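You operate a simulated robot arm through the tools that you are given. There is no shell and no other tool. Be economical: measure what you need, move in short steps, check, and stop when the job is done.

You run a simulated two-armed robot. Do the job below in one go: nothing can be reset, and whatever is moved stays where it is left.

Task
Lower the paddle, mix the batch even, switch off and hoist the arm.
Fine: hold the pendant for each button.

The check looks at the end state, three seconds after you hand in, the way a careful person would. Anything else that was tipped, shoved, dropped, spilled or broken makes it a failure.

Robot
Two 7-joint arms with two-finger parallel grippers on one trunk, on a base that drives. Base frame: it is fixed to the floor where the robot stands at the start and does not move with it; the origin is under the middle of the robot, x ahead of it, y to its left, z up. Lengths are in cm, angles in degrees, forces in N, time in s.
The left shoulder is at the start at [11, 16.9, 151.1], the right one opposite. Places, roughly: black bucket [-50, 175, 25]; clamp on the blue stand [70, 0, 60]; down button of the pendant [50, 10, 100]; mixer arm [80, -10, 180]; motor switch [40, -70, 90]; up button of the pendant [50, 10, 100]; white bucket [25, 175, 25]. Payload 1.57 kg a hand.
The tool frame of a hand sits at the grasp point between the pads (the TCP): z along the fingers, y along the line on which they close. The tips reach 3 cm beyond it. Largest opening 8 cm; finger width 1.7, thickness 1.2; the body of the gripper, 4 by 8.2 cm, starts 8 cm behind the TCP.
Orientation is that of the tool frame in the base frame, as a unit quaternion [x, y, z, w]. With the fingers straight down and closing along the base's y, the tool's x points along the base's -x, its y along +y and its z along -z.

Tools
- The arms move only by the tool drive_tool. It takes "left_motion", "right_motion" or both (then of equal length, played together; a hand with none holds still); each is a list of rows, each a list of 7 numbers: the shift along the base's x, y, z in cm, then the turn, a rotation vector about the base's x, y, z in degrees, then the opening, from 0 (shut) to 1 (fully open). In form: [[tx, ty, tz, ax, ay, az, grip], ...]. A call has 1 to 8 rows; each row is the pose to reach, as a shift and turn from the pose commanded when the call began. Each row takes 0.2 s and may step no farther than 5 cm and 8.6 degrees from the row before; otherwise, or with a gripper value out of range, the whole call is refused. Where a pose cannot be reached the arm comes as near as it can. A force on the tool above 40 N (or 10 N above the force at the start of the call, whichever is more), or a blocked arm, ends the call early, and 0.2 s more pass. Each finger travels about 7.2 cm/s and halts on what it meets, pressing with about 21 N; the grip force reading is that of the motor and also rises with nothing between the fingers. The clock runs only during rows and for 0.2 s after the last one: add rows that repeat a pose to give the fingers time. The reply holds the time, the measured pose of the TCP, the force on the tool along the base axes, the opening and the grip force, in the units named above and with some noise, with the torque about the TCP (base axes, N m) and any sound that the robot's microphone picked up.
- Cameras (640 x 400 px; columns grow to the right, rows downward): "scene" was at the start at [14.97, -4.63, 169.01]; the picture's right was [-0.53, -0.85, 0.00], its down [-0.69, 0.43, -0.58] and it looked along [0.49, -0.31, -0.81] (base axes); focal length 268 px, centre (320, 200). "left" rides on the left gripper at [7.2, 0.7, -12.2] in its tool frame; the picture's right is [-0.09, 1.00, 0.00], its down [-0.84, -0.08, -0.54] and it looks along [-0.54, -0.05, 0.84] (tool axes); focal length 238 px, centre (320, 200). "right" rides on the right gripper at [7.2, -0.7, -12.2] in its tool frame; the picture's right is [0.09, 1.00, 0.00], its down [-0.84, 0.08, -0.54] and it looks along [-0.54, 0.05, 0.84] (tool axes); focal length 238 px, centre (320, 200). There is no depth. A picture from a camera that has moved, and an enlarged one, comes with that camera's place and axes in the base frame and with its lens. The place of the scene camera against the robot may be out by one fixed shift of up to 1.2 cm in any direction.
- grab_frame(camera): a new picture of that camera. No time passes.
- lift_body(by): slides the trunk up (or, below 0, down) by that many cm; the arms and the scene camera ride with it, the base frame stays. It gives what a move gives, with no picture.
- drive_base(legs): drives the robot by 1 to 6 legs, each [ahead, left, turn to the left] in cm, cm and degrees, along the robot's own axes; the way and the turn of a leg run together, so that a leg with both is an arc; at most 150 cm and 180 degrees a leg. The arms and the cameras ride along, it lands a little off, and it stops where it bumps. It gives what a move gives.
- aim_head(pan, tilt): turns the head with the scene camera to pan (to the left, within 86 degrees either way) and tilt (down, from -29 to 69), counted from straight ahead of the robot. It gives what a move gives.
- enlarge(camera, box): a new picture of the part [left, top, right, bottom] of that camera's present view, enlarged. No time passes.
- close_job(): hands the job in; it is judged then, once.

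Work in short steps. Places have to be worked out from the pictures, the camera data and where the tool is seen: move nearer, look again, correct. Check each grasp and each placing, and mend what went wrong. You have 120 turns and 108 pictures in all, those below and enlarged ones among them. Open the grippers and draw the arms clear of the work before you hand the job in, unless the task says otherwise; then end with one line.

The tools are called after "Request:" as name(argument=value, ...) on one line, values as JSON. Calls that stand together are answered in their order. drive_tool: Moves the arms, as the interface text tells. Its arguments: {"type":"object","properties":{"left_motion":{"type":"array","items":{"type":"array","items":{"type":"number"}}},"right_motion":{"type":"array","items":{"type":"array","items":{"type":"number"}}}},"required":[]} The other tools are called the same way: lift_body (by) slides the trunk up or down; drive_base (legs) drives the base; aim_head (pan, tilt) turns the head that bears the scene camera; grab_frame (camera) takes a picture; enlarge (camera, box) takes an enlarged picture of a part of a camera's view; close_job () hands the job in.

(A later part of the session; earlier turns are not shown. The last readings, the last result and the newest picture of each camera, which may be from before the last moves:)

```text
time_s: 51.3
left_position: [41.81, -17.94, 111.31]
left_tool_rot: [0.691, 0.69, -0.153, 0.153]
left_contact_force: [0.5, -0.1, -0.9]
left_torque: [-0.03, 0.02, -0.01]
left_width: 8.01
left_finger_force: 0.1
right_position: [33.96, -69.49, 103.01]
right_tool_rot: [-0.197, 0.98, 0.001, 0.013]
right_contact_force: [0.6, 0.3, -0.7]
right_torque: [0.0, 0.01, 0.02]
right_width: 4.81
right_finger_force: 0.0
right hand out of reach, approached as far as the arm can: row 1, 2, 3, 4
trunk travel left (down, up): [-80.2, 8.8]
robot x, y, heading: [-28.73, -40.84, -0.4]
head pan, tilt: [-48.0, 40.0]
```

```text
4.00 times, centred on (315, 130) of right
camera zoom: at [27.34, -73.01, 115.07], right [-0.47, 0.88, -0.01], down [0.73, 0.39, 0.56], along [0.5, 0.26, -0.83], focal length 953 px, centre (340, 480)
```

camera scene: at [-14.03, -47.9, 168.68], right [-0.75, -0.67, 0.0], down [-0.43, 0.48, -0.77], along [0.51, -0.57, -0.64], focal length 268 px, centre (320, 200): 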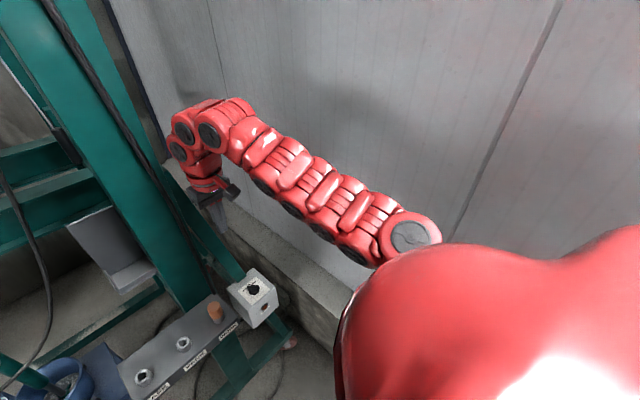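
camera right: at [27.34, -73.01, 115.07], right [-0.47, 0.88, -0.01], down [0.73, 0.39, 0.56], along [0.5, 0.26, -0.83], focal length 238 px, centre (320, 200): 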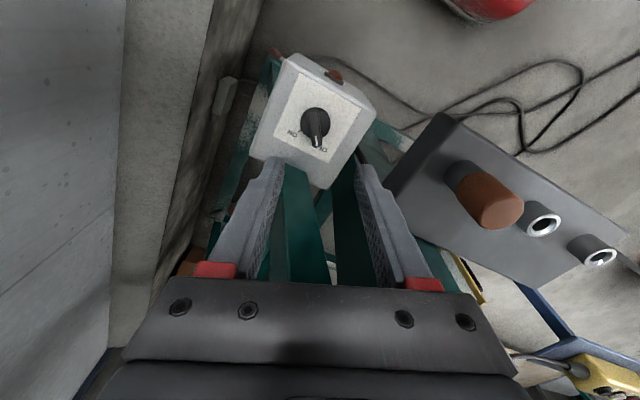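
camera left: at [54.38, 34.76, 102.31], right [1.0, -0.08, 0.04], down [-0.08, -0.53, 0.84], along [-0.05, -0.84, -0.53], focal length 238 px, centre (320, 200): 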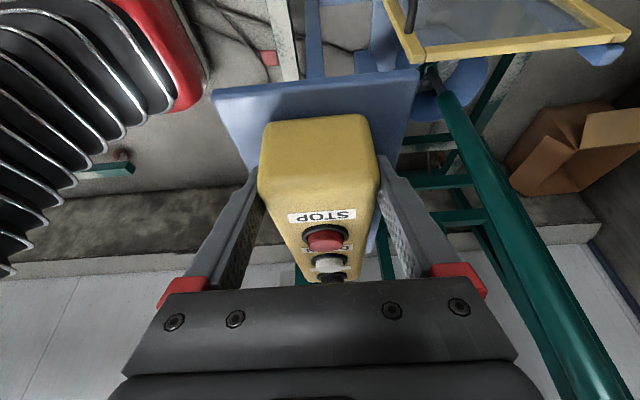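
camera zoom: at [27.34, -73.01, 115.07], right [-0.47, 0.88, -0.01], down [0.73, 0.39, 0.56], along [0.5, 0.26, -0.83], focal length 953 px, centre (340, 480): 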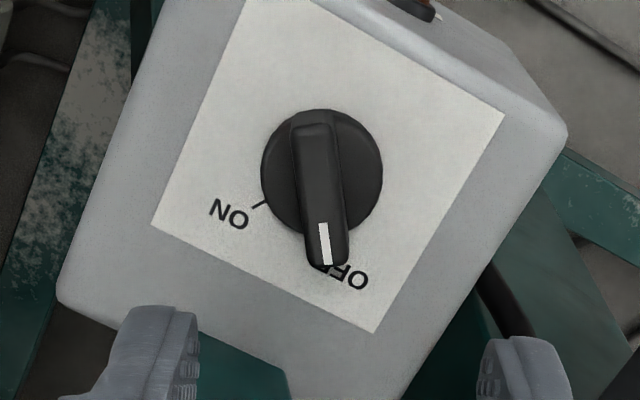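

The bar lies at about +34°, centre (34.1,-70.1). I add 11° yaw, recentre and descend to straddle it.

Request:
drive_tool(right_motion=[[0.1, -0.6, -2, 0, 0, 6, 0.6], [0.1, -0.6, -5, 0, 0, 11, 0.6], [0.1, -0.6, -7.5, 0, 0, 11, 0.6], [0.1, -0.6, -9, 0, 0, 11, 0.6]])

Request:
grab_frame(camera="right")

```text
time_s: 52.3
left_position: [41.9, -18.13, 111.31]
left_tool_rot: [0.691, 0.689, -0.154, 0.152]
left_contact_force: [0.6, 0.3, -0.1]
left_torque: [0.0, 0.01, -0.02]
left_width: 8.0
left_finger_force: 0.1
right_position: [34.12, -70.27, 94.0]
right_tool_rot: [-0.29, 0.957, 0.003, 0.014]
right_contact_force: [0.1, 1.2, -0.1]
right_torque: [0.0, 0.0, 0.01]
right_width: 4.82
right_finger_force: 0.0
trunk travel left (down, up): [-80.2, 8.8]
robot x, y, heading: [-28.53, -40.98, 0.2]
head pan, tilt: [-48.0, 40.0]
```

```text
34 pictures are left
camera right: at [28.19, -74.9, 106.02], right [-0.63, 0.78, 0.0], down [0.64, 0.52, 0.57], along [0.44, 0.35, -0.82], focal length 238 px, centre (320, 200)
```

right: 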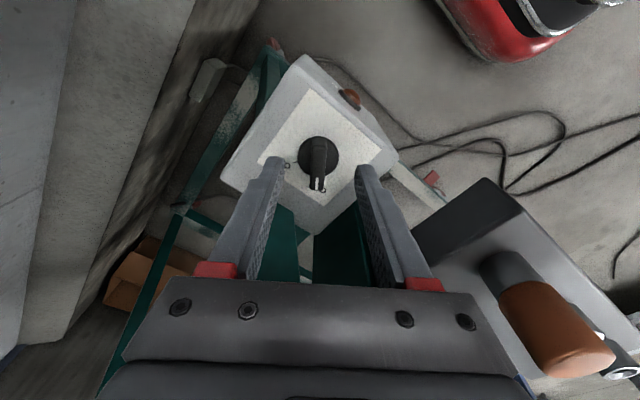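

Slight correction: back 0.6 cm along the tool, +5° yaw, and down 0.8 cm; then close on the bar.

Request:
drive_tool(right_motion=[[-0.4, -0.4, 0, 0, 0, 5, 0.6], [-0.4, -0.4, -0.8, 0, 0, 5, 0.6], [-0.4, -0.4, -0.8, 0, 0, 5, 0.35], [-0.4, -0.4, -0.8, 0, 0, 5, 0.15], [-0.4, -0.4, -0.8, 0, 0, 5, 0.1], [-0.4, -0.4, -0.8, 0, 0, 5, 0.1]])

Request:
enlarge(camera="right", box=[240, 80, 400, 220])

```text
time_s: 53.7
left_position: [41.79, -18.11, 111.37]
left_tool_rot: [0.691, 0.689, -0.153, 0.153]
left_contact_force: [-0.7, -0.7, 0.8]
left_torque: [-0.02, 0.02, 0.02]
left_width: 7.98
left_finger_force: 0.1
right_position: [33.65, -70.62, 93.17]
right_tool_rot: [-0.331, 0.943, 0.004, 0.014]
right_contact_force: [0.5, -0.4, 0.1]
right_torque: [0.01, 0.02, 0.03]
right_width: 0.8
right_finger_force: 0.1
trunk travel left (down, up): [-80.2, 8.8]
robot x, y, heading: [-28.49, -41.09, -0.4]
head pan, tilt: [-48.0, 40.0]
```

```text
2.86 times, centred on (320, 150) of right
camera zoom: at [28.22, -75.79, 105.2], right [-0.69, 0.72, -0.01], down [0.59, 0.57, 0.57], along [0.41, 0.39, -0.82], focal length 681 px, centre (320, 343)
```

zoom: 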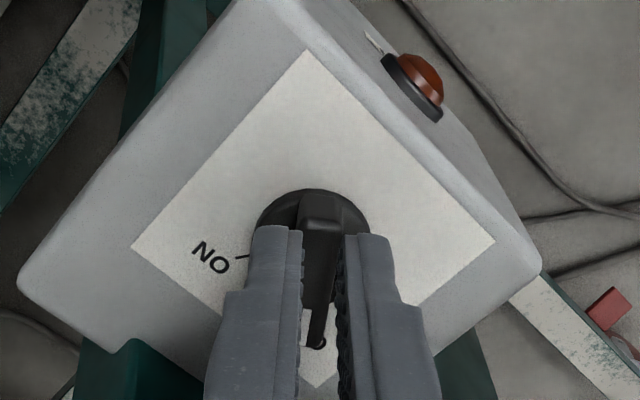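

Fingers at 0.8 cm with no grip yet; close fully to see whether they take the bar.

Request:
drive_tool(right_motion=[[0, 0, 0, 0, 0, 0, 0], [0, 0, 0, 0, 0, 0, 0]])

```text
time_s: 54.3
left_position: [41.76, -18.12, 111.41]
left_tool_rot: [0.691, 0.689, -0.153, 0.153]
left_contact_force: [0.0, -0.2, 0.3]
left_torque: [0.05, 0.01, -0.01]
left_width: 7.98
left_finger_force: 0.1
right_position: [33.75, -70.44, 93.27]
right_tool_rot: [-0.33, 0.944, 0.002, 0.014]
right_contact_force: [0.6, 0.2, -0.2]
right_torque: [-0.01, -0.02, 0.0]
right_width: 0.0
right_finger_force: 21.1
trunk travel left (down, up): [-80.2, 8.8]
robot x, y, heading: [-28.41, -40.77, -0.3]
head pan, tilt: [-48.0, 40.0]
```

They closed above the bar, so the knob top is lower (~z 89.7) and its centre is at (34.6,-69.8). Open, recentre and go 2 cm lower.

Request:
drive_tool(right_motion=[[0, 0, 0.5, 0, 0, 0, 0.2], [0.5, 0.3, 0.5, 0, 0, 0, 0.45], [0.9, 0.6, 0, 0, 0, 0, 0.45], [0.9, 0.6, -1, 0, 0, 0, 0.45], [0.9, 0.6, -2, 0, 0, 0, 0.45]])

Request:
drive_tool(right_motion=[[0, 0, 0, 0, 0, 0, 0.2], [0, 0, 0, 0, 0, 0, 0.05], [0, 0, 0, 0, 0, 0, 0], [0, 0, 0, 0, 0, 0, 0]])

Request:
enlarge(camera="right", box=[240, 80, 400, 220])

```text
time_s: 55.5
left_position: [41.88, -18.08, 111.28]
left_tool_rot: [0.691, 0.689, -0.154, 0.153]
left_contact_force: [-0.7, -0.2, 0.7]
left_torque: [0.04, 0.01, 0.01]
left_width: 8.02
left_finger_force: 0.0
right_position: [34.69, -70.05, 91.1]
right_tool_rot: [-0.33, 0.944, 0.003, 0.015]
right_contact_force: [0.5, 0.6, -0.1]
right_torque: [-0.01, 0.02, -0.02]
right_width: 3.62
right_finger_force: 0.1
trunk travel left (down, up): [-80.2, 8.8]
robot x, y, heading: [-28.38, -40.64, -0.5]
head pan, tilt: [-48.0, 40.0]
```

```text
time_s: 56.5
left_position: [41.78, -18.05, 111.35]
left_tool_rot: [0.692, 0.689, -0.152, 0.153]
left_contact_force: [0.2, -0.7, 1.1]
left_torque: [0.01, 0.02, 0.0]
left_width: 8.01
left_finger_force: 0.1
right_position: [34.67, -69.98, 91.29]
right_tool_rot: [-0.331, 0.944, 0.003, 0.014]
right_contact_force: [-2.4, 3.1, -1.1]
right_torque: [0.23, 0.15, -0.46]
right_width: 1.27
right_finger_force: 29.3
trunk travel left (down, up): [-80.2, 8.8]
robot x, y, heading: [-28.54, -40.72, -0.3]
head pan, tilt: [-48.0, 40.0]
```

```text
2.86 times, centred on (320, 150) of right
camera zoom: at [29.1, -75.2, 103.24], right [-0.69, 0.72, -0.01], down [0.59, 0.57, 0.57], along [0.41, 0.39, -0.82], focal length 681 px, centre (320, 343)
```

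zoom: 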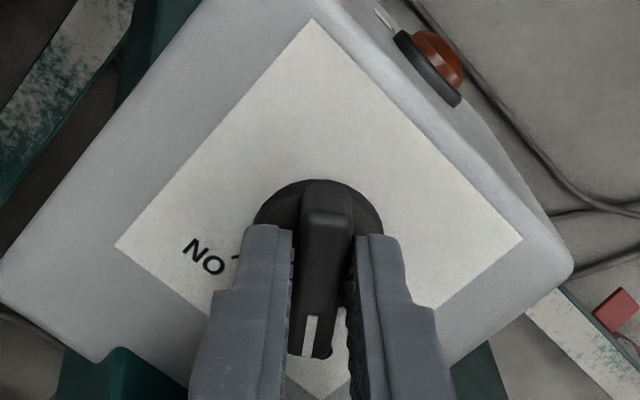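

Bar is gripped (1.27 cm). Twist clockwise toward ON in 8° steps.

Request:
drive_tool(right_motion=[[0, 0, 0, 0, 0, -8, 0], [0, 0, 0, 0, 0, -16, 0], [0, 0, 0, 0, 0, -24, 0], [0, 0, 0, 0, 0, -32, 0], [0, 0, 0, 0, 0, -40, 0], [0, 0, 0, 0, 0, -48, 0]])

Request:
enlarge(camera="right", box=[240, 80, 400, 220])

```text
time_s: 57.9
left_position: [41.47, -17.93, 111.38]
left_tool_rot: [0.691, 0.689, -0.153, 0.154]
left_contact_force: [-0.5, 1.2, 0.3]
left_torque: [0.03, 0.04, 0.03]
left_width: 8.0
left_finger_force: 0.1
right_position: [34.41, -69.46, 91.16]
right_tool_rot: [0.082, 0.997, -0.001, 0.014]
right_contact_force: [-16.6, 18.7, -2.4]
right_torque: [0.5, 0.38, 0.06]
right_width: 1.21
right_finger_force: 29.6
trunk travel left (down, up): [-80.2, 8.8]
robot x, y, heading: [-28.54, -41.4, -0.4]
head pan, tilt: [-48.0, 40.0]
```

```text
2.86 times, centred on (320, 150) of right
camera zoom: at [26.97, -68.99, 103.24], right [0.07, 1.0, 0.0], down [0.82, -0.06, 0.57], along [0.56, -0.04, -0.82], focal length 681 px, centre (320, 343)
```

zoom: 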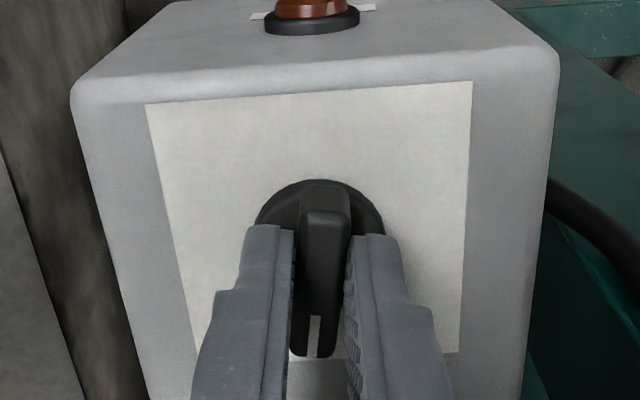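

The knob follows (yaw now −9°) but there's sideways load; I shift the hand to relieve it and keep twisting.

Request:
drive_tool(right_motion=[[-0.3, 0.4, 0, 0, 0, -4, 0], [-0.5, 0.6, 0, 0, 0, -10, 0], [-0.5, 0.6, 0, 0, 0, -17, 0], [-0.5, 0.6, 0, 0, 0, -24, 0]])

Request:
enlarge(camera="right", box=[240, 80, 400, 220])

```text
time_s: 58.9
left_position: [41.98, -18.03, 111.13]
left_tool_rot: [0.691, 0.689, -0.154, 0.153]
left_contact_force: [-0.2, 0.4, -0.1]
left_torque: [0.0, 0.03, 0.01]
left_width: 8.0
left_finger_force: 0.0
right_position: [34.66, -69.35, 91.18]
right_tool_rot: [0.289, 0.957, -0.006, 0.017]
right_contact_force: [16.0, 5.5, 2.2]
right_torque: [-0.22, -1.05, 0.04]
right_width: 1.17
right_finger_force: 28.8
trunk travel left (down, up): [-80.2, 8.8]
robot x, y, heading: [-28.23, -41.11, -0.5]
head pan, tilt: [-48.0, 40.0]
```

```text
2.86 times, centred on (320, 150) of right
camera zoom: at [27.9, -65.7, 103.21], right [0.47, 0.88, -0.01], down [0.73, -0.39, 0.57], along [0.5, -0.27, -0.82], focal length 681 px, centre (320, 343)
```

zoom: 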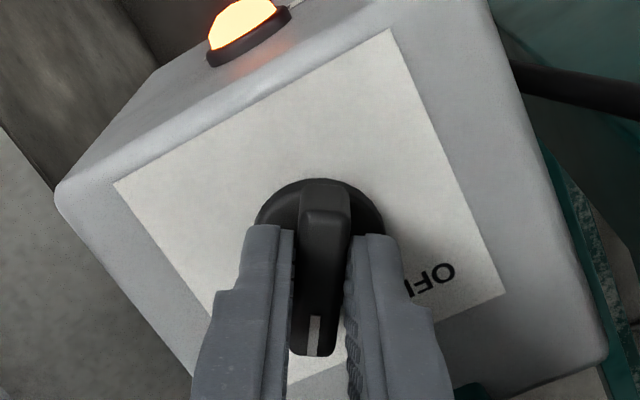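

RUN lamp is lit: motor on. I keep the knob in hand and aim the head at the bucket to watch the mix.

Request:
aim_head(pan=26, tilt=46)

Request:
grab_frame(camera="scene")

```text
time_s: 60.4
left_position: [41.95, -17.98, 111.19]
left_tool_rot: [0.691, 0.689, -0.155, 0.153]
left_contact_force: [0.2, -1.2, 0.4]
left_torque: [0.03, -0.01, 0.0]
left_width: 7.97
left_finger_force: 0.1
right_position: [34.47, -69.27, 90.99]
right_tool_rot: [0.286, 0.958, -0.005, 0.014]
right_contact_force: [23.2, 5.4, 11.6]
right_torque: [0.2, -0.7, 0.08]
right_width: 1.16
right_finger_force: 29.3
trunk travel left (down, up): [-80.2, 8.8]
robot x, y, heading: [-28.63, -41.23, -0.2]
head pan, tilt: [26.0, 46.0]
```

```text
29 pictures are left
camera scene: at [-12.19, -38.07, 167.78], right [0.43, -0.9, 0.0], down [-0.65, -0.31, -0.69], along [0.62, 0.3, -0.72], focal length 268 px, centre (320, 200)
```

scene: 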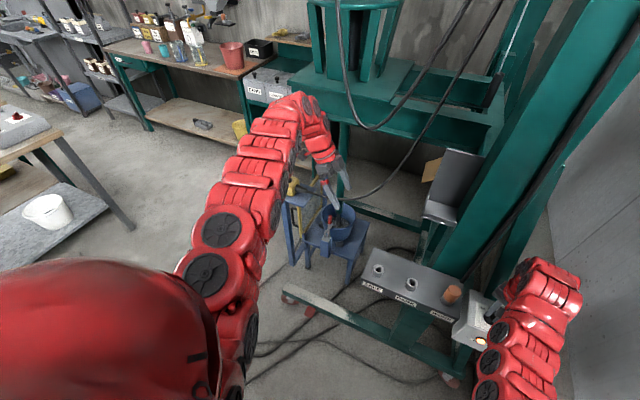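

Request:
enlarge(camera="scene", box=[310, 190, 380, 250])

```text
6.67 times, centred on (345, 220) of scene
camera zoom: at [-12.19, -38.07, 167.78], right [0.43, -0.9, 0.0], down [-0.65, -0.31, -0.69], along [0.62, 0.3, -0.72], focal length 1785 px, centre (153, 67)
```

zoom: 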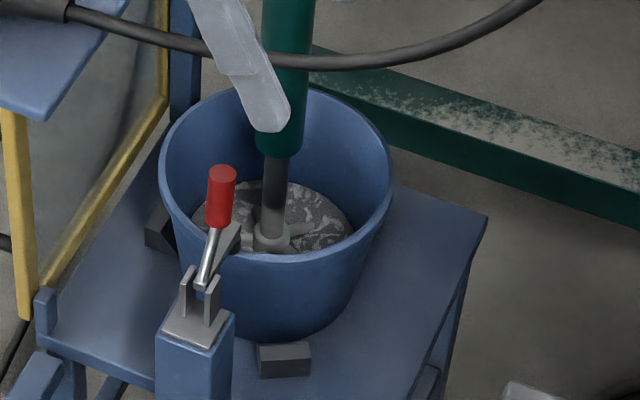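

The clamp bar sits on the rim and the bucket is steady while the paddle turns. I let it mix, relieving the side load on the knob.

Request:
drive_tool(right_motion=[[0.3, 0.1, 0.2, 0, 0, 0, 0], [0.3, 0.1, 0.2, 0, 0, 0, 0], [0.3, 0.1, 0.2, 0, 0, 0, 0], [0.3, 0.1, 0.2, 0, 0, 0, 0], [0.3, 0.1, 0.2, 0, 0, 0, 0], [0.3, 0.1, 0.2, 0, 0, 0, 0], [0.3, 0.1, 0.2, 0, 0, 0, 0], [0.3, 0.1, 0.2, 0, 0, 0, 0]])

Request:
drive_tool(right_motion=[[0, 0, 0, 0, 0, 0, 0], [0, 0, 0, 0, 0, 0, 0], [0, 0, 0, 0, 0, 0, 0], [0, 0, 0, 0, 0, 0, 0], [0, 0, 0, 0, 0, 0, 0], [0, 0, 0, 0, 0, 0, 0], [0, 0, 0, 0, 0, 0, 0], [0, 0, 0, 0, 0, 0, 0]])

Request:
enlarge(camera="scene", box=[310, 190, 380, 250])

```text
time_s: 62.2
left_position: [41.77, -18.16, 111.29]
left_tool_rot: [0.692, 0.689, -0.153, 0.152]
left_contact_force: [-0.7, 0.2, 0.3]
left_torque: [0.01, 0.01, 0.0]
left_width: 8.0
left_finger_force: 0.0
right_position: [34.56, -69.29, 91.18]
right_tool_rot: [0.287, 0.958, -0.006, 0.013]
right_contact_force: [-8.6, 9.2, -15.9]
right_torque: [0.37, 0.21, 0.0]
right_width: 1.17
right_finger_force: 28.8
trunk travel left (down, up): [-80.2, 8.8]
robot x, y, heading: [-28.68, -40.94, -0.4]
head pan, tilt: [26.0, 46.0]
```

```text
time_s: 64.0
left_position: [41.78, -18.12, 111.17]
left_tool_rot: [0.692, 0.689, -0.154, 0.152]
left_contact_force: [-0.8, 0.8, -0.3]
left_torque: [-0.02, 0.01, -0.01]
left_width: 8.0
left_finger_force: 0.1
right_position: [34.59, -69.36, 91.23]
right_tool_rot: [0.287, 0.958, -0.006, 0.014]
right_contact_force: [-10.5, 5.2, -15.8]
right_torque: [0.28, 0.4, -0.08]
right_width: 1.2
right_finger_force: 29.0
trunk travel left (down, up): [-80.2, 8.8]
robot x, y, heading: [-28.48, -40.91, -0.4]
head pan, tilt: [26.0, 46.0]
```

```text
6.67 times, centred on (345, 220) of scene
camera zoom: at [-12.39, -38.23, 167.8], right [0.43, -0.9, 0.0], down [-0.65, -0.31, -0.69], along [0.63, 0.3, -0.72], focal length 1785 px, centre (153, 67)
```

zoom: 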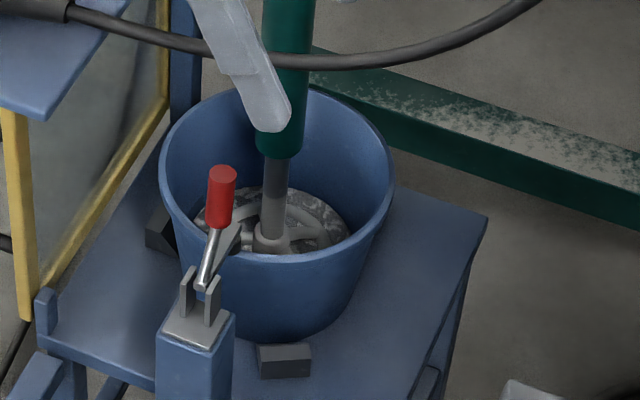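

Contrast of the streaks is fading; continue mixing.

Request:
drive_tool(right_motion=[[-0.1, 0, -0.1, 0, 0, 0, 0], [-0.1, 0, -0.1, 0, 0, 0, 0], [-0.1, 0, -0.1, 0, 0, 0, 0], [-0.1, 0, -0.1, 0, 0, 0, 0], [-0.1, 0, -0.1, 0, 0, 0, 0], [-0.1, 0, -0.1, 0, 0, 0, 0], [-0.1, 0, -0.1, 0, 0, 0, 0], [-0.1, 0, -0.1, 0, 0, 0, 0]])

Request:
drive_tool(right_motion=[[0, 0, 0, 0, 0, 0, 0], [0, 0, 0, 0, 0, 0, 0], [0, 0, 0, 0, 0, 0, 0], [0, 0, 0, 0, 0, 0, 0], [0, 0, 0, 0, 0, 0, 0], [0, 0, 0, 0, 0, 0, 0], [0, 0, 0, 0, 0, 0, 0], [0, 0, 0, 0, 0, 0, 0]])

Request:
drive_tool(right_motion=[[0, 0, 0, 0, 0, 0, 0], [0, 0, 0, 0, 0, 0, 0], [0, 0, 0, 0, 0, 0, 0], [0, 0, 0, 0, 0, 0, 0], [0, 0, 0, 0, 0, 0, 0], [0, 0, 0, 0, 0, 0, 0], [0, 0, 0, 0, 0, 0, 0], [0, 0, 0, 0, 0, 0, 0]])

Request:
enlarge(camera="scene", box=[325, 205, 365, 235])

```text
time_s: 65.8
left_position: [41.78, -18.18, 111.38]
left_tool_rot: [0.692, 0.689, -0.153, 0.153]
left_contact_force: [-1.5, -0.1, -0.4]
left_torque: [0.01, -0.02, -0.04]
left_width: 8.0
left_finger_force: 0.1
right_position: [34.5, -69.35, 91.25]
right_tool_rot: [0.288, 0.958, -0.005, 0.014]
right_contact_force: [4.2, 2.5, 5.4]
right_torque: [0.36, 0.29, -0.04]
right_width: 1.17
right_finger_force: 29.6
trunk travel left (down, up): [-80.2, 8.8]
robot x, y, heading: [-28.35, -40.99, -0.3]
head pan, tilt: [26.0, 46.0]
```

```text
time_s: 67.6
left_position: [41.78, -17.99, 111.36]
left_tool_rot: [0.692, 0.689, -0.154, 0.153]
left_contact_force: [-0.5, 1.0, 0.0]
left_torque: [0.02, 0.02, 0.0]
left_width: 8.02
left_finger_force: 0.1
right_position: [34.6, -69.21, 91.32]
right_tool_rot: [0.287, 0.958, -0.006, 0.015]
right_contact_force: [11.3, -1.9, 13.1]
right_torque: [-0.08, -0.41, -0.01]
right_width: 1.17
right_finger_force: 29.2
trunk travel left (down, up): [-80.2, 8.8]
robot x, y, heading: [-28.35, -41.24, -0.3]
head pan, tilt: [26.0, 46.0]
```

```text
time_s: 69.4
left_position: [41.7, -18.12, 111.28]
left_tool_rot: [0.691, 0.69, -0.153, 0.153]
left_contact_force: [0.2, 0.5, 0.7]
left_torque: [0.01, 0.01, -0.01]
left_width: 7.99
left_finger_force: 0.1
right_position: [34.59, -69.36, 91.22]
right_tool_rot: [0.287, 0.958, -0.005, 0.013]
right_contact_force: [13.3, -2.8, 16.1]
right_torque: [-0.05, -0.52, 0.0]
right_width: 1.16
right_finger_force: 29.3
trunk travel left (down, up): [-80.2, 8.8]
robot x, y, heading: [-28.52, -41.05, -0.3]
head pan, tilt: [26.0, 46.0]
```

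```text
13.33 times, centred on (345, 220) of scene
camera zoom: at [-12.4, -38.19, 167.81], right [0.43, -0.9, 0.0], down [-0.65, -0.31, -0.69], along [0.63, 0.3, -0.72], focal length 3570 px, centre (-13, -67)
```

zoom: 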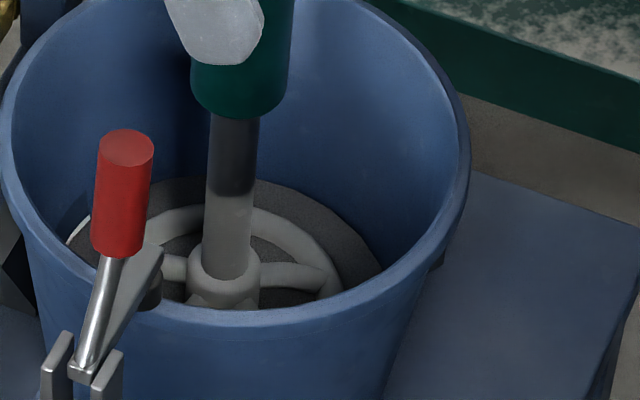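

Batch looks nearly even, with one light patch at the left edge. A few seconds more, then look again.

Request:
drive_tool(right_motion=[[0, 0, 0, 0, 0, 0, 0], [0, 0, 0, 0, 0, 0, 0], [0, 0, 0, 0, 0, 0, 0], [0, 0, 0, 0, 0, 0, 0], [0, 0, 0, 0, 0, 0, 0], [0, 0, 0, 0, 0, 0, 0], [0, 0, 0, 0, 0, 0, 0], [0, 0, 0, 0, 0, 0, 0]])

Request:
drive_tool(right_motion=[[0, 0, 0, 0, 0, 0, 0], [0, 0, 0, 0, 0, 0, 0], [0, 0, 0, 0, 0, 0, 0], [0, 0, 0, 0, 0, 0, 0], [0, 0, 0, 0, 0, 0, 0], [0, 0, 0, 0, 0, 0, 0], [0, 0, 0, 0, 0, 0, 0], [0, 0, 0, 0, 0, 0, 0]])

Request:
enlarge(camera="scene", box=[325, 205, 365, 235])

```text
time_s: 71.2
left_position: [41.81, -18.12, 111.34]
left_tool_rot: [0.692, 0.689, -0.153, 0.154]
left_contact_force: [0.5, -0.1, 1.3]
left_torque: [-0.02, -0.02, -0.01]
left_width: 8.01
left_finger_force: 0.1
right_position: [34.63, -69.25, 91.16]
right_tool_rot: [0.288, 0.958, -0.006, 0.014]
right_contact_force: [13.7, -2.4, 14.3]
right_torque: [-0.03, -0.44, -0.04]
right_width: 1.17
right_finger_force: 29.5
trunk travel left (down, up): [-80.2, 8.8]
robot x, y, heading: [-28.15, -40.86, -0.2]
head pan, tilt: [26.0, 46.0]
```

```text
time_s: 73.0
left_position: [41.71, -18.07, 111.34]
left_tool_rot: [0.691, 0.689, -0.153, 0.153]
left_contact_force: [-0.3, 0.1, -0.2]
left_torque: [-0.01, 0.01, -0.03]
left_width: 8.0
left_finger_force: 0.1
right_position: [34.56, -69.29, 91.14]
right_tool_rot: [0.287, 0.958, -0.006, 0.014]
right_contact_force: [13.4, -2.6, 13.9]
right_torque: [-0.04, -0.44, -0.02]
right_width: 1.18
right_finger_force: 29.0
trunk travel left (down, up): [-80.2, 8.8]
robot x, y, heading: [-28.25, -40.82, -0.1]
head pan, tilt: [26.0, 46.0]
```

```text
13.33 times, centred on (345, 220) of scene
camera zoom: at [-12.4, -38.18, 167.81], right [0.43, -0.9, 0.0], down [-0.65, -0.31, -0.69], along [0.63, 0.3, -0.72], focal length 3570 px, centre (-13, -67)
```

zoom: 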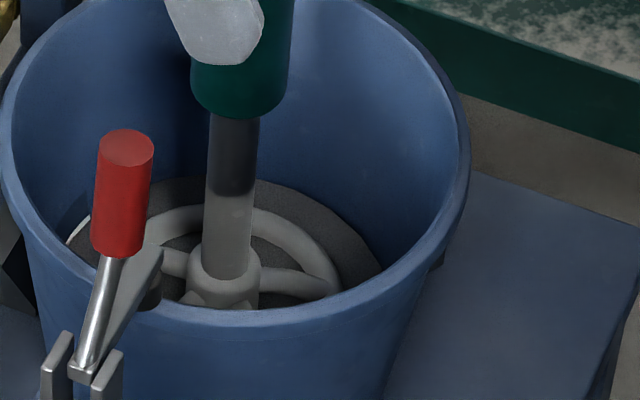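

Request:
enlarge(camera="scene", box=[327, 215, 339, 225])

```text
16.00 times, centred on (333, 220) of scene
camera zoom: at [-12.4, -38.18, 167.81], right [0.43, -0.9, 0.0], down [-0.65, -0.31, -0.69], along [0.63, 0.3, -0.72], focal length 4284 px, centre (112, -120)
```

zoom: 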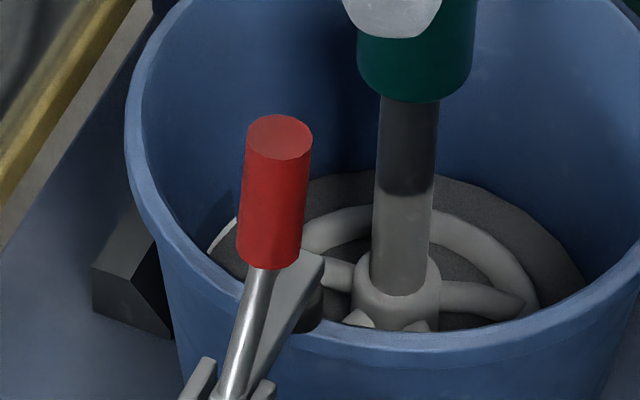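

The batch is uniformly grey now. Turn the knob back to OFF.

Request:
drive_tool(right_motion=[[0.1, 0, -0.1, 0, 0, 8.5, 0], [0.1, 0, -0.1, 0, 0, 17, 0], [0.1, 0, -0.1, 0, 0, 25.5, 0], [0.1, -0.1, -0.1, 0, 0, 34, 0], [0.1, -0.2, -0.1, 0, 0, 42.5, 0], [0.2, -0.3, -0.1, 0, 0, 51, 0], [0.3, -0.4, -0.1, 0, 0, 59.5, 0], [0.3, -0.5, -0.1, 0, 0, 68, 0]])

Request:
enlarge(camera="right", box=[240, 80, 400, 220])

```text
time_s: 74.8
left_position: [41.65, -18.28, 111.5]
left_tool_rot: [0.693, 0.688, -0.153, 0.152]
left_contact_force: [0.0, 0.0, -0.1]
left_torque: [0.0, 0.01, -0.01]
left_width: 8.0
left_finger_force: 0.0
right_position: [34.4, -70.15, 91.05]
right_tool_rot: [-0.298, 0.954, 0.004, 0.013]
right_contact_force: [-9.1, -17.6, 3.4]
right_torque: [-0.59, 0.58, -0.07]
right_width: 1.2
right_finger_force: 29.1
trunk travel left (down, up): [-80.2, 8.8]
robot x, y, heading: [-28.55, -41.01, -0.4]
head pan, tilt: [26.0, 46.0]
```

```text
2.86 times, centred on (320, 150) of right
camera zoom: at [28.64, -74.88, 103.14], right [-0.64, 0.77, 0.0], down [0.63, 0.53, 0.56], along [0.43, 0.36, -0.83], focal length 681 px, centre (320, 343)
```

zoom: 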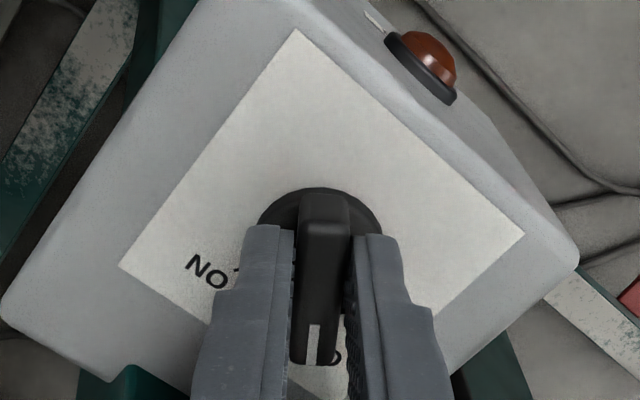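

RUN lamp is dark: motor off. I finish the last few degrees, relieve the load, open and lift straight off.

Request:
drive_tool(right_motion=[[-0.3, -0.3, 0, 0, 0, 4, 0], [-0.3, -0.3, 0, 0, 0, 4, 0.2], [-0.3, -0.3, 0, 0, 0, 4, 0.45], [-0.3, -0.3, 1.5, 0, 0, 4, 0.45], [-0.3, -0.3, 5, 0, 0, 4, 0.45], [-0.3, -0.3, 9.5, 0, 0, 0, 0.45]])

Request:
enlarge(camera="right", box=[260, 60, 380, 180])

```text
time_s: 76.2
left_position: [41.75, -18.13, 111.34]
left_tool_rot: [0.692, 0.689, -0.153, 0.154]
left_contact_force: [1.0, 0.1, 0.0]
left_torque: [0.01, -0.02, 0.02]
left_width: 7.97
left_finger_force: 0.0
right_position: [34.38, -70.04, 100.75]
right_tool_rot: [-0.296, 0.955, 0.003, 0.014]
right_contact_force: [-0.5, 0.0, -0.6]
right_torque: [-0.02, -0.03, 0.02]
right_width: 3.62
right_finger_force: 0.1
trunk travel left (down, up): [-80.2, 8.8]
robot x, y, heading: [-28.35, -41.13, -0.5]
head pan, tilt: [26.0, 46.0]
```

```text
3.33 times, centred on (320, 120) of right
camera zoom: at [28.42, -74.83, 112.71], right [-0.64, 0.77, -0.01], down [0.63, 0.53, 0.57], along [0.44, 0.36, -0.82], focal length 794 px, centre (320, 467)
```

zoom: 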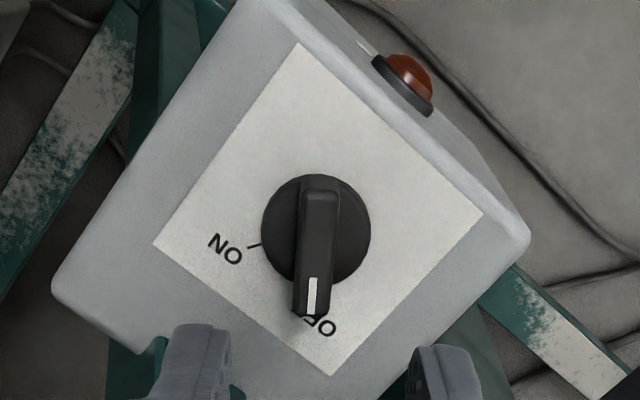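

Knob is at OFF. Raise the right hand back to its travel pose.

Request:
drive_tool(right_motion=[[0, 0, 4.5, 0, 0, -4, 0.3], [0, 0, 9, 0, 0, -10, 0], [0, 1, 13.5, 0, 0, -18, 0], [-0.3, 2.5, 18, 0, 0, -26, 0], [-0.7, 4.4, 22, 0, 0, -34, 0], [-0.7, 4.4, 22, 0, 0, -34, 0]])

Request:
drive_base(legs=[[0, 20, 0.3], [0, 21, 0], [11, 0, 0]])

Request:
grab_frame(camera="left")

```text
time_s: 77.6
left_position: [41.96, -18.2, 111.17]
left_tool_rot: [0.692, 0.689, -0.154, 0.152]
left_contact_force: [0.0, -0.5, 0.1]
left_torque: [0.02, 0.03, -0.04]
left_width: 8.01
left_finger_force: 0.1
right_position: [33.85, -65.53, 122.63]
right_tool_rot: [-0.006, 1.0, -0.002, 0.014]
right_contact_force: [0.1, 0.4, -0.7]
right_torque: [0.05, 0.02, 0.0]
right_width: 0.0
right_finger_force: 21.4
right hand out of reach, approached as far as the arm can: row 2, 3, 4
trunk travel left (down, up): [-80.2, 8.8]
robot x, y, heading: [-28.6, -40.67, -0.1]
head pan, tilt: [26.0, 46.0]
```

```text
time_s: 81.2
left_position: [52.55, 22.75, 111.37]
left_tool_rot: [0.69, 0.69, -0.152, 0.154]
left_contact_force: [0.0, -0.3, 0.1]
left_torque: [0.01, 0.02, 0.0]
left_width: 7.99
left_finger_force: 0.1
right_position: [44.62, -24.91, 122.77]
right_tool_rot: [-0.008, 1.0, -0.002, 0.015]
right_contact_force: [0.4, -0.4, -0.2]
right_torque: [-0.01, 0.0, 0.01]
right_width: 0.0
right_finger_force: 20.8
trunk travel left (down, up): [-80.2, 8.8]
robot x, y, heading: [-17.26, -0.43, 0.1]
head pan, tilt: [26.0, 46.0]
```

```text
21 pictures are left
camera left: at [53.0, 34.3, 119.36], right [1.0, -0.08, 0.04], down [-0.08, -0.53, 0.85], along [-0.05, -0.84, -0.53], focal length 238 px, centre (320, 200)
```

left: 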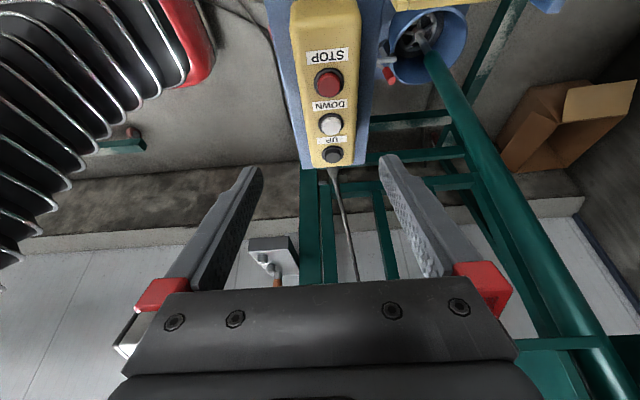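

The pendant is where I left it (STOP at 53.7, 20.2). I advance the base 1.2 cm, then lower the trunk so the fingers hover above it.

Request:
drive_base(legs=[[1.3, 0.3, 0]])

Request:
lift_body(by=-11)

Request:
grab_frame(camera="left")

```text
time_s: 81.9
left_position: [53.65, 22.77, 111.46]
left_tool_rot: [0.69, 0.691, -0.152, 0.154]
left_contact_force: [-0.3, -0.1, 0.9]
left_torque: [0.04, 0.03, -0.01]
left_width: 8.01
left_finger_force: 0.1
right_position: [45.82, -24.73, 122.96]
right_tool_rot: [-0.008, 1.0, -0.001, 0.015]
right_contact_force: [-0.3, 0.3, 0.5]
right_torque: [-0.01, -0.02, 0.01]
right_width: 0.0
right_finger_force: 21.0
trunk travel left (down, up): [-80.2, 8.8]
robot x, y, heading: [-15.96, -0.11, 0.1]
head pan, tilt: [26.0, 46.0]
```

```text
time_s: 83.3
left_position: [53.91, 22.81, 100.37]
left_tool_rot: [0.69, 0.69, -0.152, 0.153]
left_contact_force: [0.3, 0.1, 0.5]
left_torque: [-0.02, -0.01, -0.01]
left_width: 8.01
left_finger_force: 0.0
right_position: [45.98, -24.56, 111.78]
right_tool_rot: [-0.008, 1.0, -0.002, 0.016]
right_contact_force: [0.7, 0.6, 0.0]
right_torque: [0.01, 0.0, -0.02]
right_width: 0.01
right_finger_force: 21.6
trunk travel left (down, up): [-69.2, 19.8]
robot x, y, heading: [-16.44, -0.45, 0.0]
head pan, tilt: [26.0, 46.0]
```

```text
20 pictures are left
camera left: at [54.37, 34.52, 108.35], right [1.0, -0.08, 0.04], down [-0.08, -0.53, 0.84], along [-0.05, -0.84, -0.53], focal length 238 px, centre (320, 200)
```

left: 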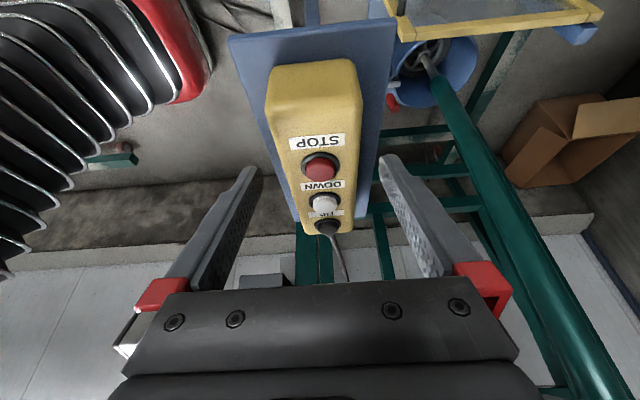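

Well aligned. Descend 6 cm by arm and close on the pendant.

Request:
drive_tool(left_motion=[[0, 0.2, -3, 0, 0, 0, 1], [0, 0.2, -6, 0, 0, 0, 1], [0, 0.2, -6, 0, 0, 0, 0.85], [0, 0.2, -6, 0, 0, 0, 0.75], [0, 0.2, -6, 0, 0, 0, 0.65], [0, 0.2, -6, 0, 0, 0, 0.65]])

Request:
drive_tool(right_motion=[[0.8, 4, 1, 8, 0, 0, 0], [1.6, 8.5, 2, 16, 0, 0, 0], [2.4, 13, 2, 24, 0, 0, 0], [3.2, 17.5, 2, 25, 0, 0, 0], [4, 22, 2, 25, 0, 0, 0], [5, 26, 1, 25, 0, 0, 0], [6, 29, -1, 25, 0, 0, 0], [7.6, 32, -4, 25, 0, 0, 0]])

Request:
grab_frame(camera="right")

```text
time_s: 84.8
left_position: [53.85, 23.01, 94.37]
left_tool_rot: [0.69, 0.691, -0.152, 0.153]
left_contact_force: [2.1, 3.8, 9.7]
left_torque: [-0.29, 0.28, 0.03]
left_width: 6.58
left_finger_force: 21.2
left hand out of reach, approached as far as the arm can: row 2
right_position: [45.87, -24.55, 111.77]
right_tool_rot: [-0.008, 1.0, -0.002, 0.016]
right_contact_force: [0.6, 0.4, -0.2]
right_torque: [-0.01, 0.02, 0.0]
right_width: 0.03
right_finger_force: 20.8
trunk travel left (down, up): [-69.2, 19.8]
robot x, y, heading: [-16.57, -0.15, -0.1]
head pan, tilt: [26.0, 46.0]
```

```text
time_s: 86.5
left_position: [53.78, 22.92, 94.36]
left_tool_rot: [0.69, 0.691, -0.151, 0.152]
left_contact_force: [1.4, 2.1, 7.6]
left_torque: [-0.37, 0.28, -0.23]
left_width: 6.6
left_finger_force: 20.6
right_position: [53.44, 7.51, 107.85]
right_tool_rot: [-0.004, 0.976, 0.216, 0.016]
right_contact_force: [-0.6, 0.5, 0.3]
right_torque: [-0.03, 0.02, 0.01]
right_width: 0.0
right_finger_force: 20.8
right hand out of reach, approached as far as the arm can: row 1, 2, 3, 4
trunk travel left (down, up): [-69.2, 19.8]
robot x, y, heading: [-16.21, -0.41, -0.3]
head pan, tilt: [26.0, 46.0]
```

```text
19 pictures are left
camera right: at [45.8, 1.75, 118.42], right [-0.11, 0.9, 0.41], down [0.82, -0.16, 0.55], along [0.56, 0.4, -0.72], focal length 238 px, centre (320, 200)
```

right: 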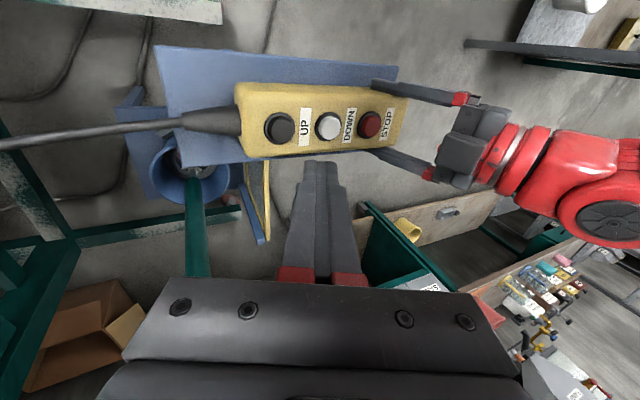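

Pendant held again; UP is at about (53.5, 8.7). I aim the head at the beam and lower the closed tips to press UP.

Request:
aim_head(pan=0, tilt=10)

Request:
drive_tool(right_motion=[[0.1, 0.4, -4, 0, 0, 0, 0], [0.1, 0.4, -7, 0, 0, 0, 0], [0.1, 0.4, -8, 0, 0, 0, 0], [0.1, 0.4, -8.5, 0, 0, 0, 0], [0.1, 0.4, -8.9, 0, 0, 0, 0]])

Request:
grab_frame(camera="right")

```text
time_s: 87.6
left_position: [53.74, 22.84, 94.45]
left_tool_rot: [0.691, 0.69, -0.153, 0.153]
left_contact_force: [-0.4, 0.0, 7.6]
left_torque: [-0.46, 0.17, 0.03]
left_width: 6.58
left_finger_force: 20.9
right_position: [53.32, 7.48, 107.83]
right_tool_rot: [-0.005, 0.977, 0.214, 0.016]
right_contact_force: [-0.5, 0.4, -0.4]
right_torque: [-0.03, 0.0, 0.03]
right_width: 0.01
right_finger_force: 20.5
trunk travel left (down, up): [-69.2, 19.8]
robot x, y, heading: [-16.04, -0.18, 0.0]
head pan, tilt: [0.0, 10.0]
```

```text
time_s: 88.8
left_position: [53.76, 22.87, 94.22]
left_tool_rot: [0.69, 0.691, -0.152, 0.154]
left_contact_force: [1.3, 0.1, 2.8]
left_torque: [-0.24, 0.07, 0.33]
left_width: 6.57
left_finger_force: 20.8
right_position: [53.47, 7.9, 98.95]
right_tool_rot: [-0.005, 0.976, 0.216, 0.017]
right_contact_force: [-0.9, -0.7, 9.0]
right_torque: [0.05, 0.01, -0.04]
right_width: 0.0
right_finger_force: 21.2
trunk travel left (down, up): [-69.2, 19.8]
robot x, y, heading: [-16.18, 0.22, -0.1]
head pan, tilt: [0.0, 10.0]
heard: click
```

```text
18 pictures are left
camera right: at [45.96, 2.1, 109.53], right [-0.11, 0.9, 0.42], down [0.82, -0.16, 0.55], along [0.56, 0.4, -0.72], focal length 238 px, centre (320, 200)
```

right: 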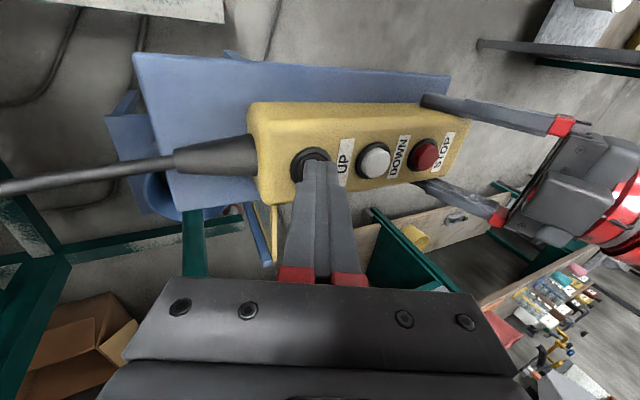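

UP clicked. Hold it with a touch more pressure and watch the beam.

Request:
drive_tool(right_motion=[[0, 0, -0.1, 0, 0, 0, 0], [0, 0, -0.1, 0, 0, 0, 0], [0, 0, -0.1, 0, 0, 0, 0], [0, 0, -0.1, 0, 0, 0, 0], [0, 0, -0.1, 0, 0, 0, 0], [0, 0, -0.1, 0, 0, 0, 0], [0, 0, -0.1, 0, 0, 0, 0], [0, 0, -0.1, 0, 0, 0, 0]])

Request:
grab_frame(camera="scene")

```text
time_s: 90.6
left_position: [53.9, 22.81, 94.35]
left_tool_rot: [0.691, 0.69, -0.152, 0.154]
left_contact_force: [0.5, 0.1, 0.4]
left_torque: [0.08, 0.02, -0.04]
left_width: 6.58
left_finger_force: 20.9
right_position: [53.61, 7.8, 98.88]
right_tool_rot: [-0.005, 0.977, 0.214, 0.018]
right_contact_force: [0.0, 0.0, 13.8]
right_torque: [-0.01, -0.02, 0.03]
right_width: 0.0
right_finger_force: 20.9
trunk travel left (down, up): [-69.2, 19.8]
robot x, y, heading: [-16.35, -0.02, -0.4]
head pan, tilt: [0.0, 10.0]
```

```text
17 pictures are left
camera scene: at [1.67, -1.09, 162.46], right [0.0, -1.0, 0.0], down [-0.17, 0.0, -0.98], along [0.98, 0.0, -0.17], focal length 268 px, centre (320, 200)
```

scene: 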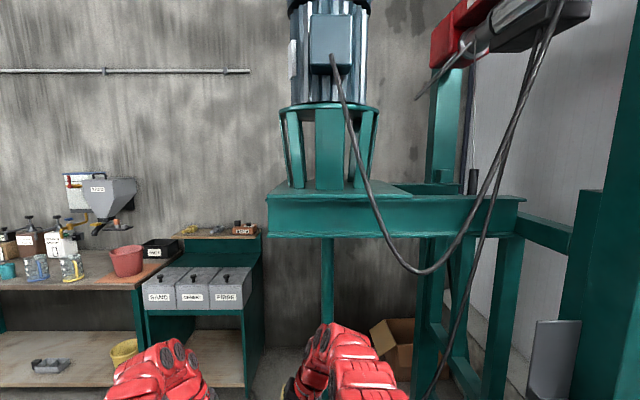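

Rising steadily. Keep holding UP.

Request:
drive_tool(right_motion=[[0, 0, 0, 0, 0, 0, 0], [0, 0, 0, 0, 0, 0, 0], [0, 0, 0, 0, 0, 0, 0], [0, 0, 0, 0, 0, 0, 0], [0, 0, 0, 0, 0, 0, 0], [0, 0, 0, 0, 0, 0, 0], [0, 0, 0, 0, 0, 0, 0], [0, 0, 0, 0, 0, 0, 0]])

Request:
drive_tool(right_motion=[[0, 0, 0, 0, 0, 0, 0], [0, 0, 0, 0, 0, 0, 0], [0, 0, 0, 0, 0, 0, 0]])

Request:
grab_frame(camera="scene")

```text
time_s: 92.4
left_position: [53.78, 22.93, 94.3]
left_tool_rot: [0.69, 0.691, -0.151, 0.153]
left_contact_force: [-0.7, 0.5, -1.3]
left_torque: [0.28, 0.07, -0.06]
left_width: 6.57
left_finger_force: 21.4
right_position: [53.59, 7.74, 98.82]
right_tool_rot: [-0.005, 0.976, 0.215, 0.017]
right_contact_force: [0.1, -0.1, 14.5]
right_torque: [0.05, -0.04, 0.02]
right_width: 0.01
right_finger_force: 20.9
trunk travel left (down, up): [-69.2, 19.8]
robot x, y, heading: [-16.49, -0.41, -0.0]
head pan, tilt: [0.0, 10.0]
```

```text
time_s: 93.2
left_position: [53.88, 22.86, 94.34]
left_tool_rot: [0.691, 0.69, -0.152, 0.153]
left_contact_force: [-1.6, -0.8, -1.6]
left_torque: [0.11, 0.16, -0.18]
left_width: 6.6
left_finger_force: 20.8
right_position: [53.61, 7.67, 98.71]
right_tool_rot: [-0.005, 0.976, 0.215, 0.017]
right_contact_force: [-0.5, 0.6, 14.9]
right_torque: [0.05, 0.02, 0.0]
right_width: 0.01
right_finger_force: 20.8
trunk travel left (down, up): [-69.2, 19.8]
robot x, y, heading: [-16.11, -0.12, -0.2]
head pan, tilt: [0.0, 10.0]
```

```text
16 pictures are left
camera scene: at [1.67, -1.07, 162.46], right [0.0, -1.0, 0.0], down [-0.17, 0.0, -0.98], along [0.98, 0.0, -0.17], focal length 268 px, centre (320, 200)
```

scene: 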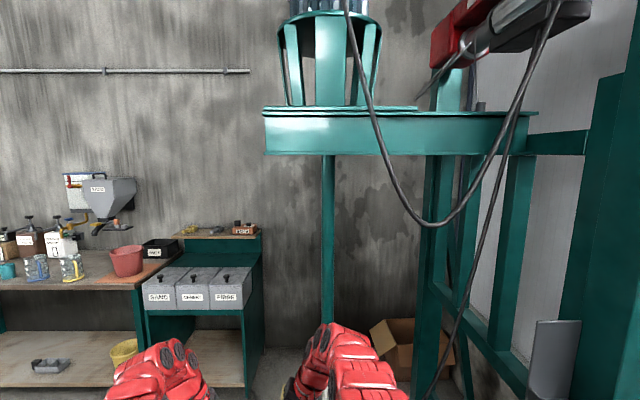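

Back near the original height; hold one more second to be sure of the top, then compare.

Request:
drive_tool(right_motion=[[0, 0, 0, 0, 0, 0, 0], [0, 0, 0, 0, 0, 0, 0], [0, 0, 0, 0, 0, 0, 0], [0, 0, 0, 0, 0, 0, 0], [0, 0, 0, 0, 0, 0, 0]])

Request:
grab_frame(camera="scene")

```text
time_s: 94.4
left_position: [53.74, 22.93, 94.46]
left_tool_rot: [0.691, 0.69, -0.152, 0.153]
left_contact_force: [-1.4, -1.5, -0.9]
left_torque: [0.15, 0.15, -0.13]
left_width: 6.58
left_finger_force: 20.7
right_position: [53.72, 7.76, 98.67]
right_tool_rot: [-0.005, 0.977, 0.214, 0.017]
right_contact_force: [0.4, -0.7, 13.5]
right_torque: [0.02, 0.01, 0.02]
right_width: 0.02
right_finger_force: 21.2
trunk travel left (down, up): [-69.2, 19.8]
robot x, y, heading: [-16.31, -0.18, -0.3]
head pan, tilt: [0.0, 10.0]
```

```text
15 pictures are left
camera scene: at [1.67, -1.08, 162.46], right [0.0, -1.0, 0.0], down [-0.17, 0.0, -0.98], along [0.98, 0.0, -0.17], focal length 268 px, centre (320, 200)
```

scene: 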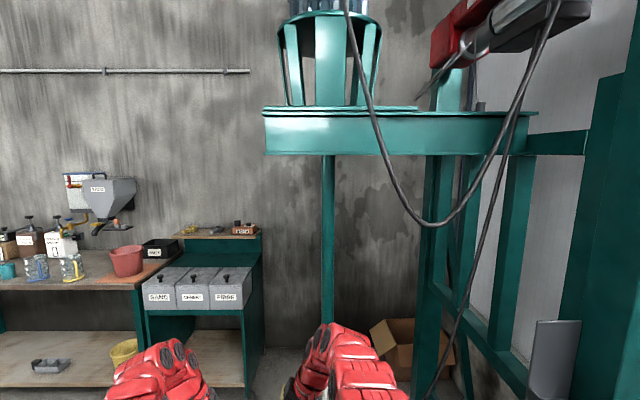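

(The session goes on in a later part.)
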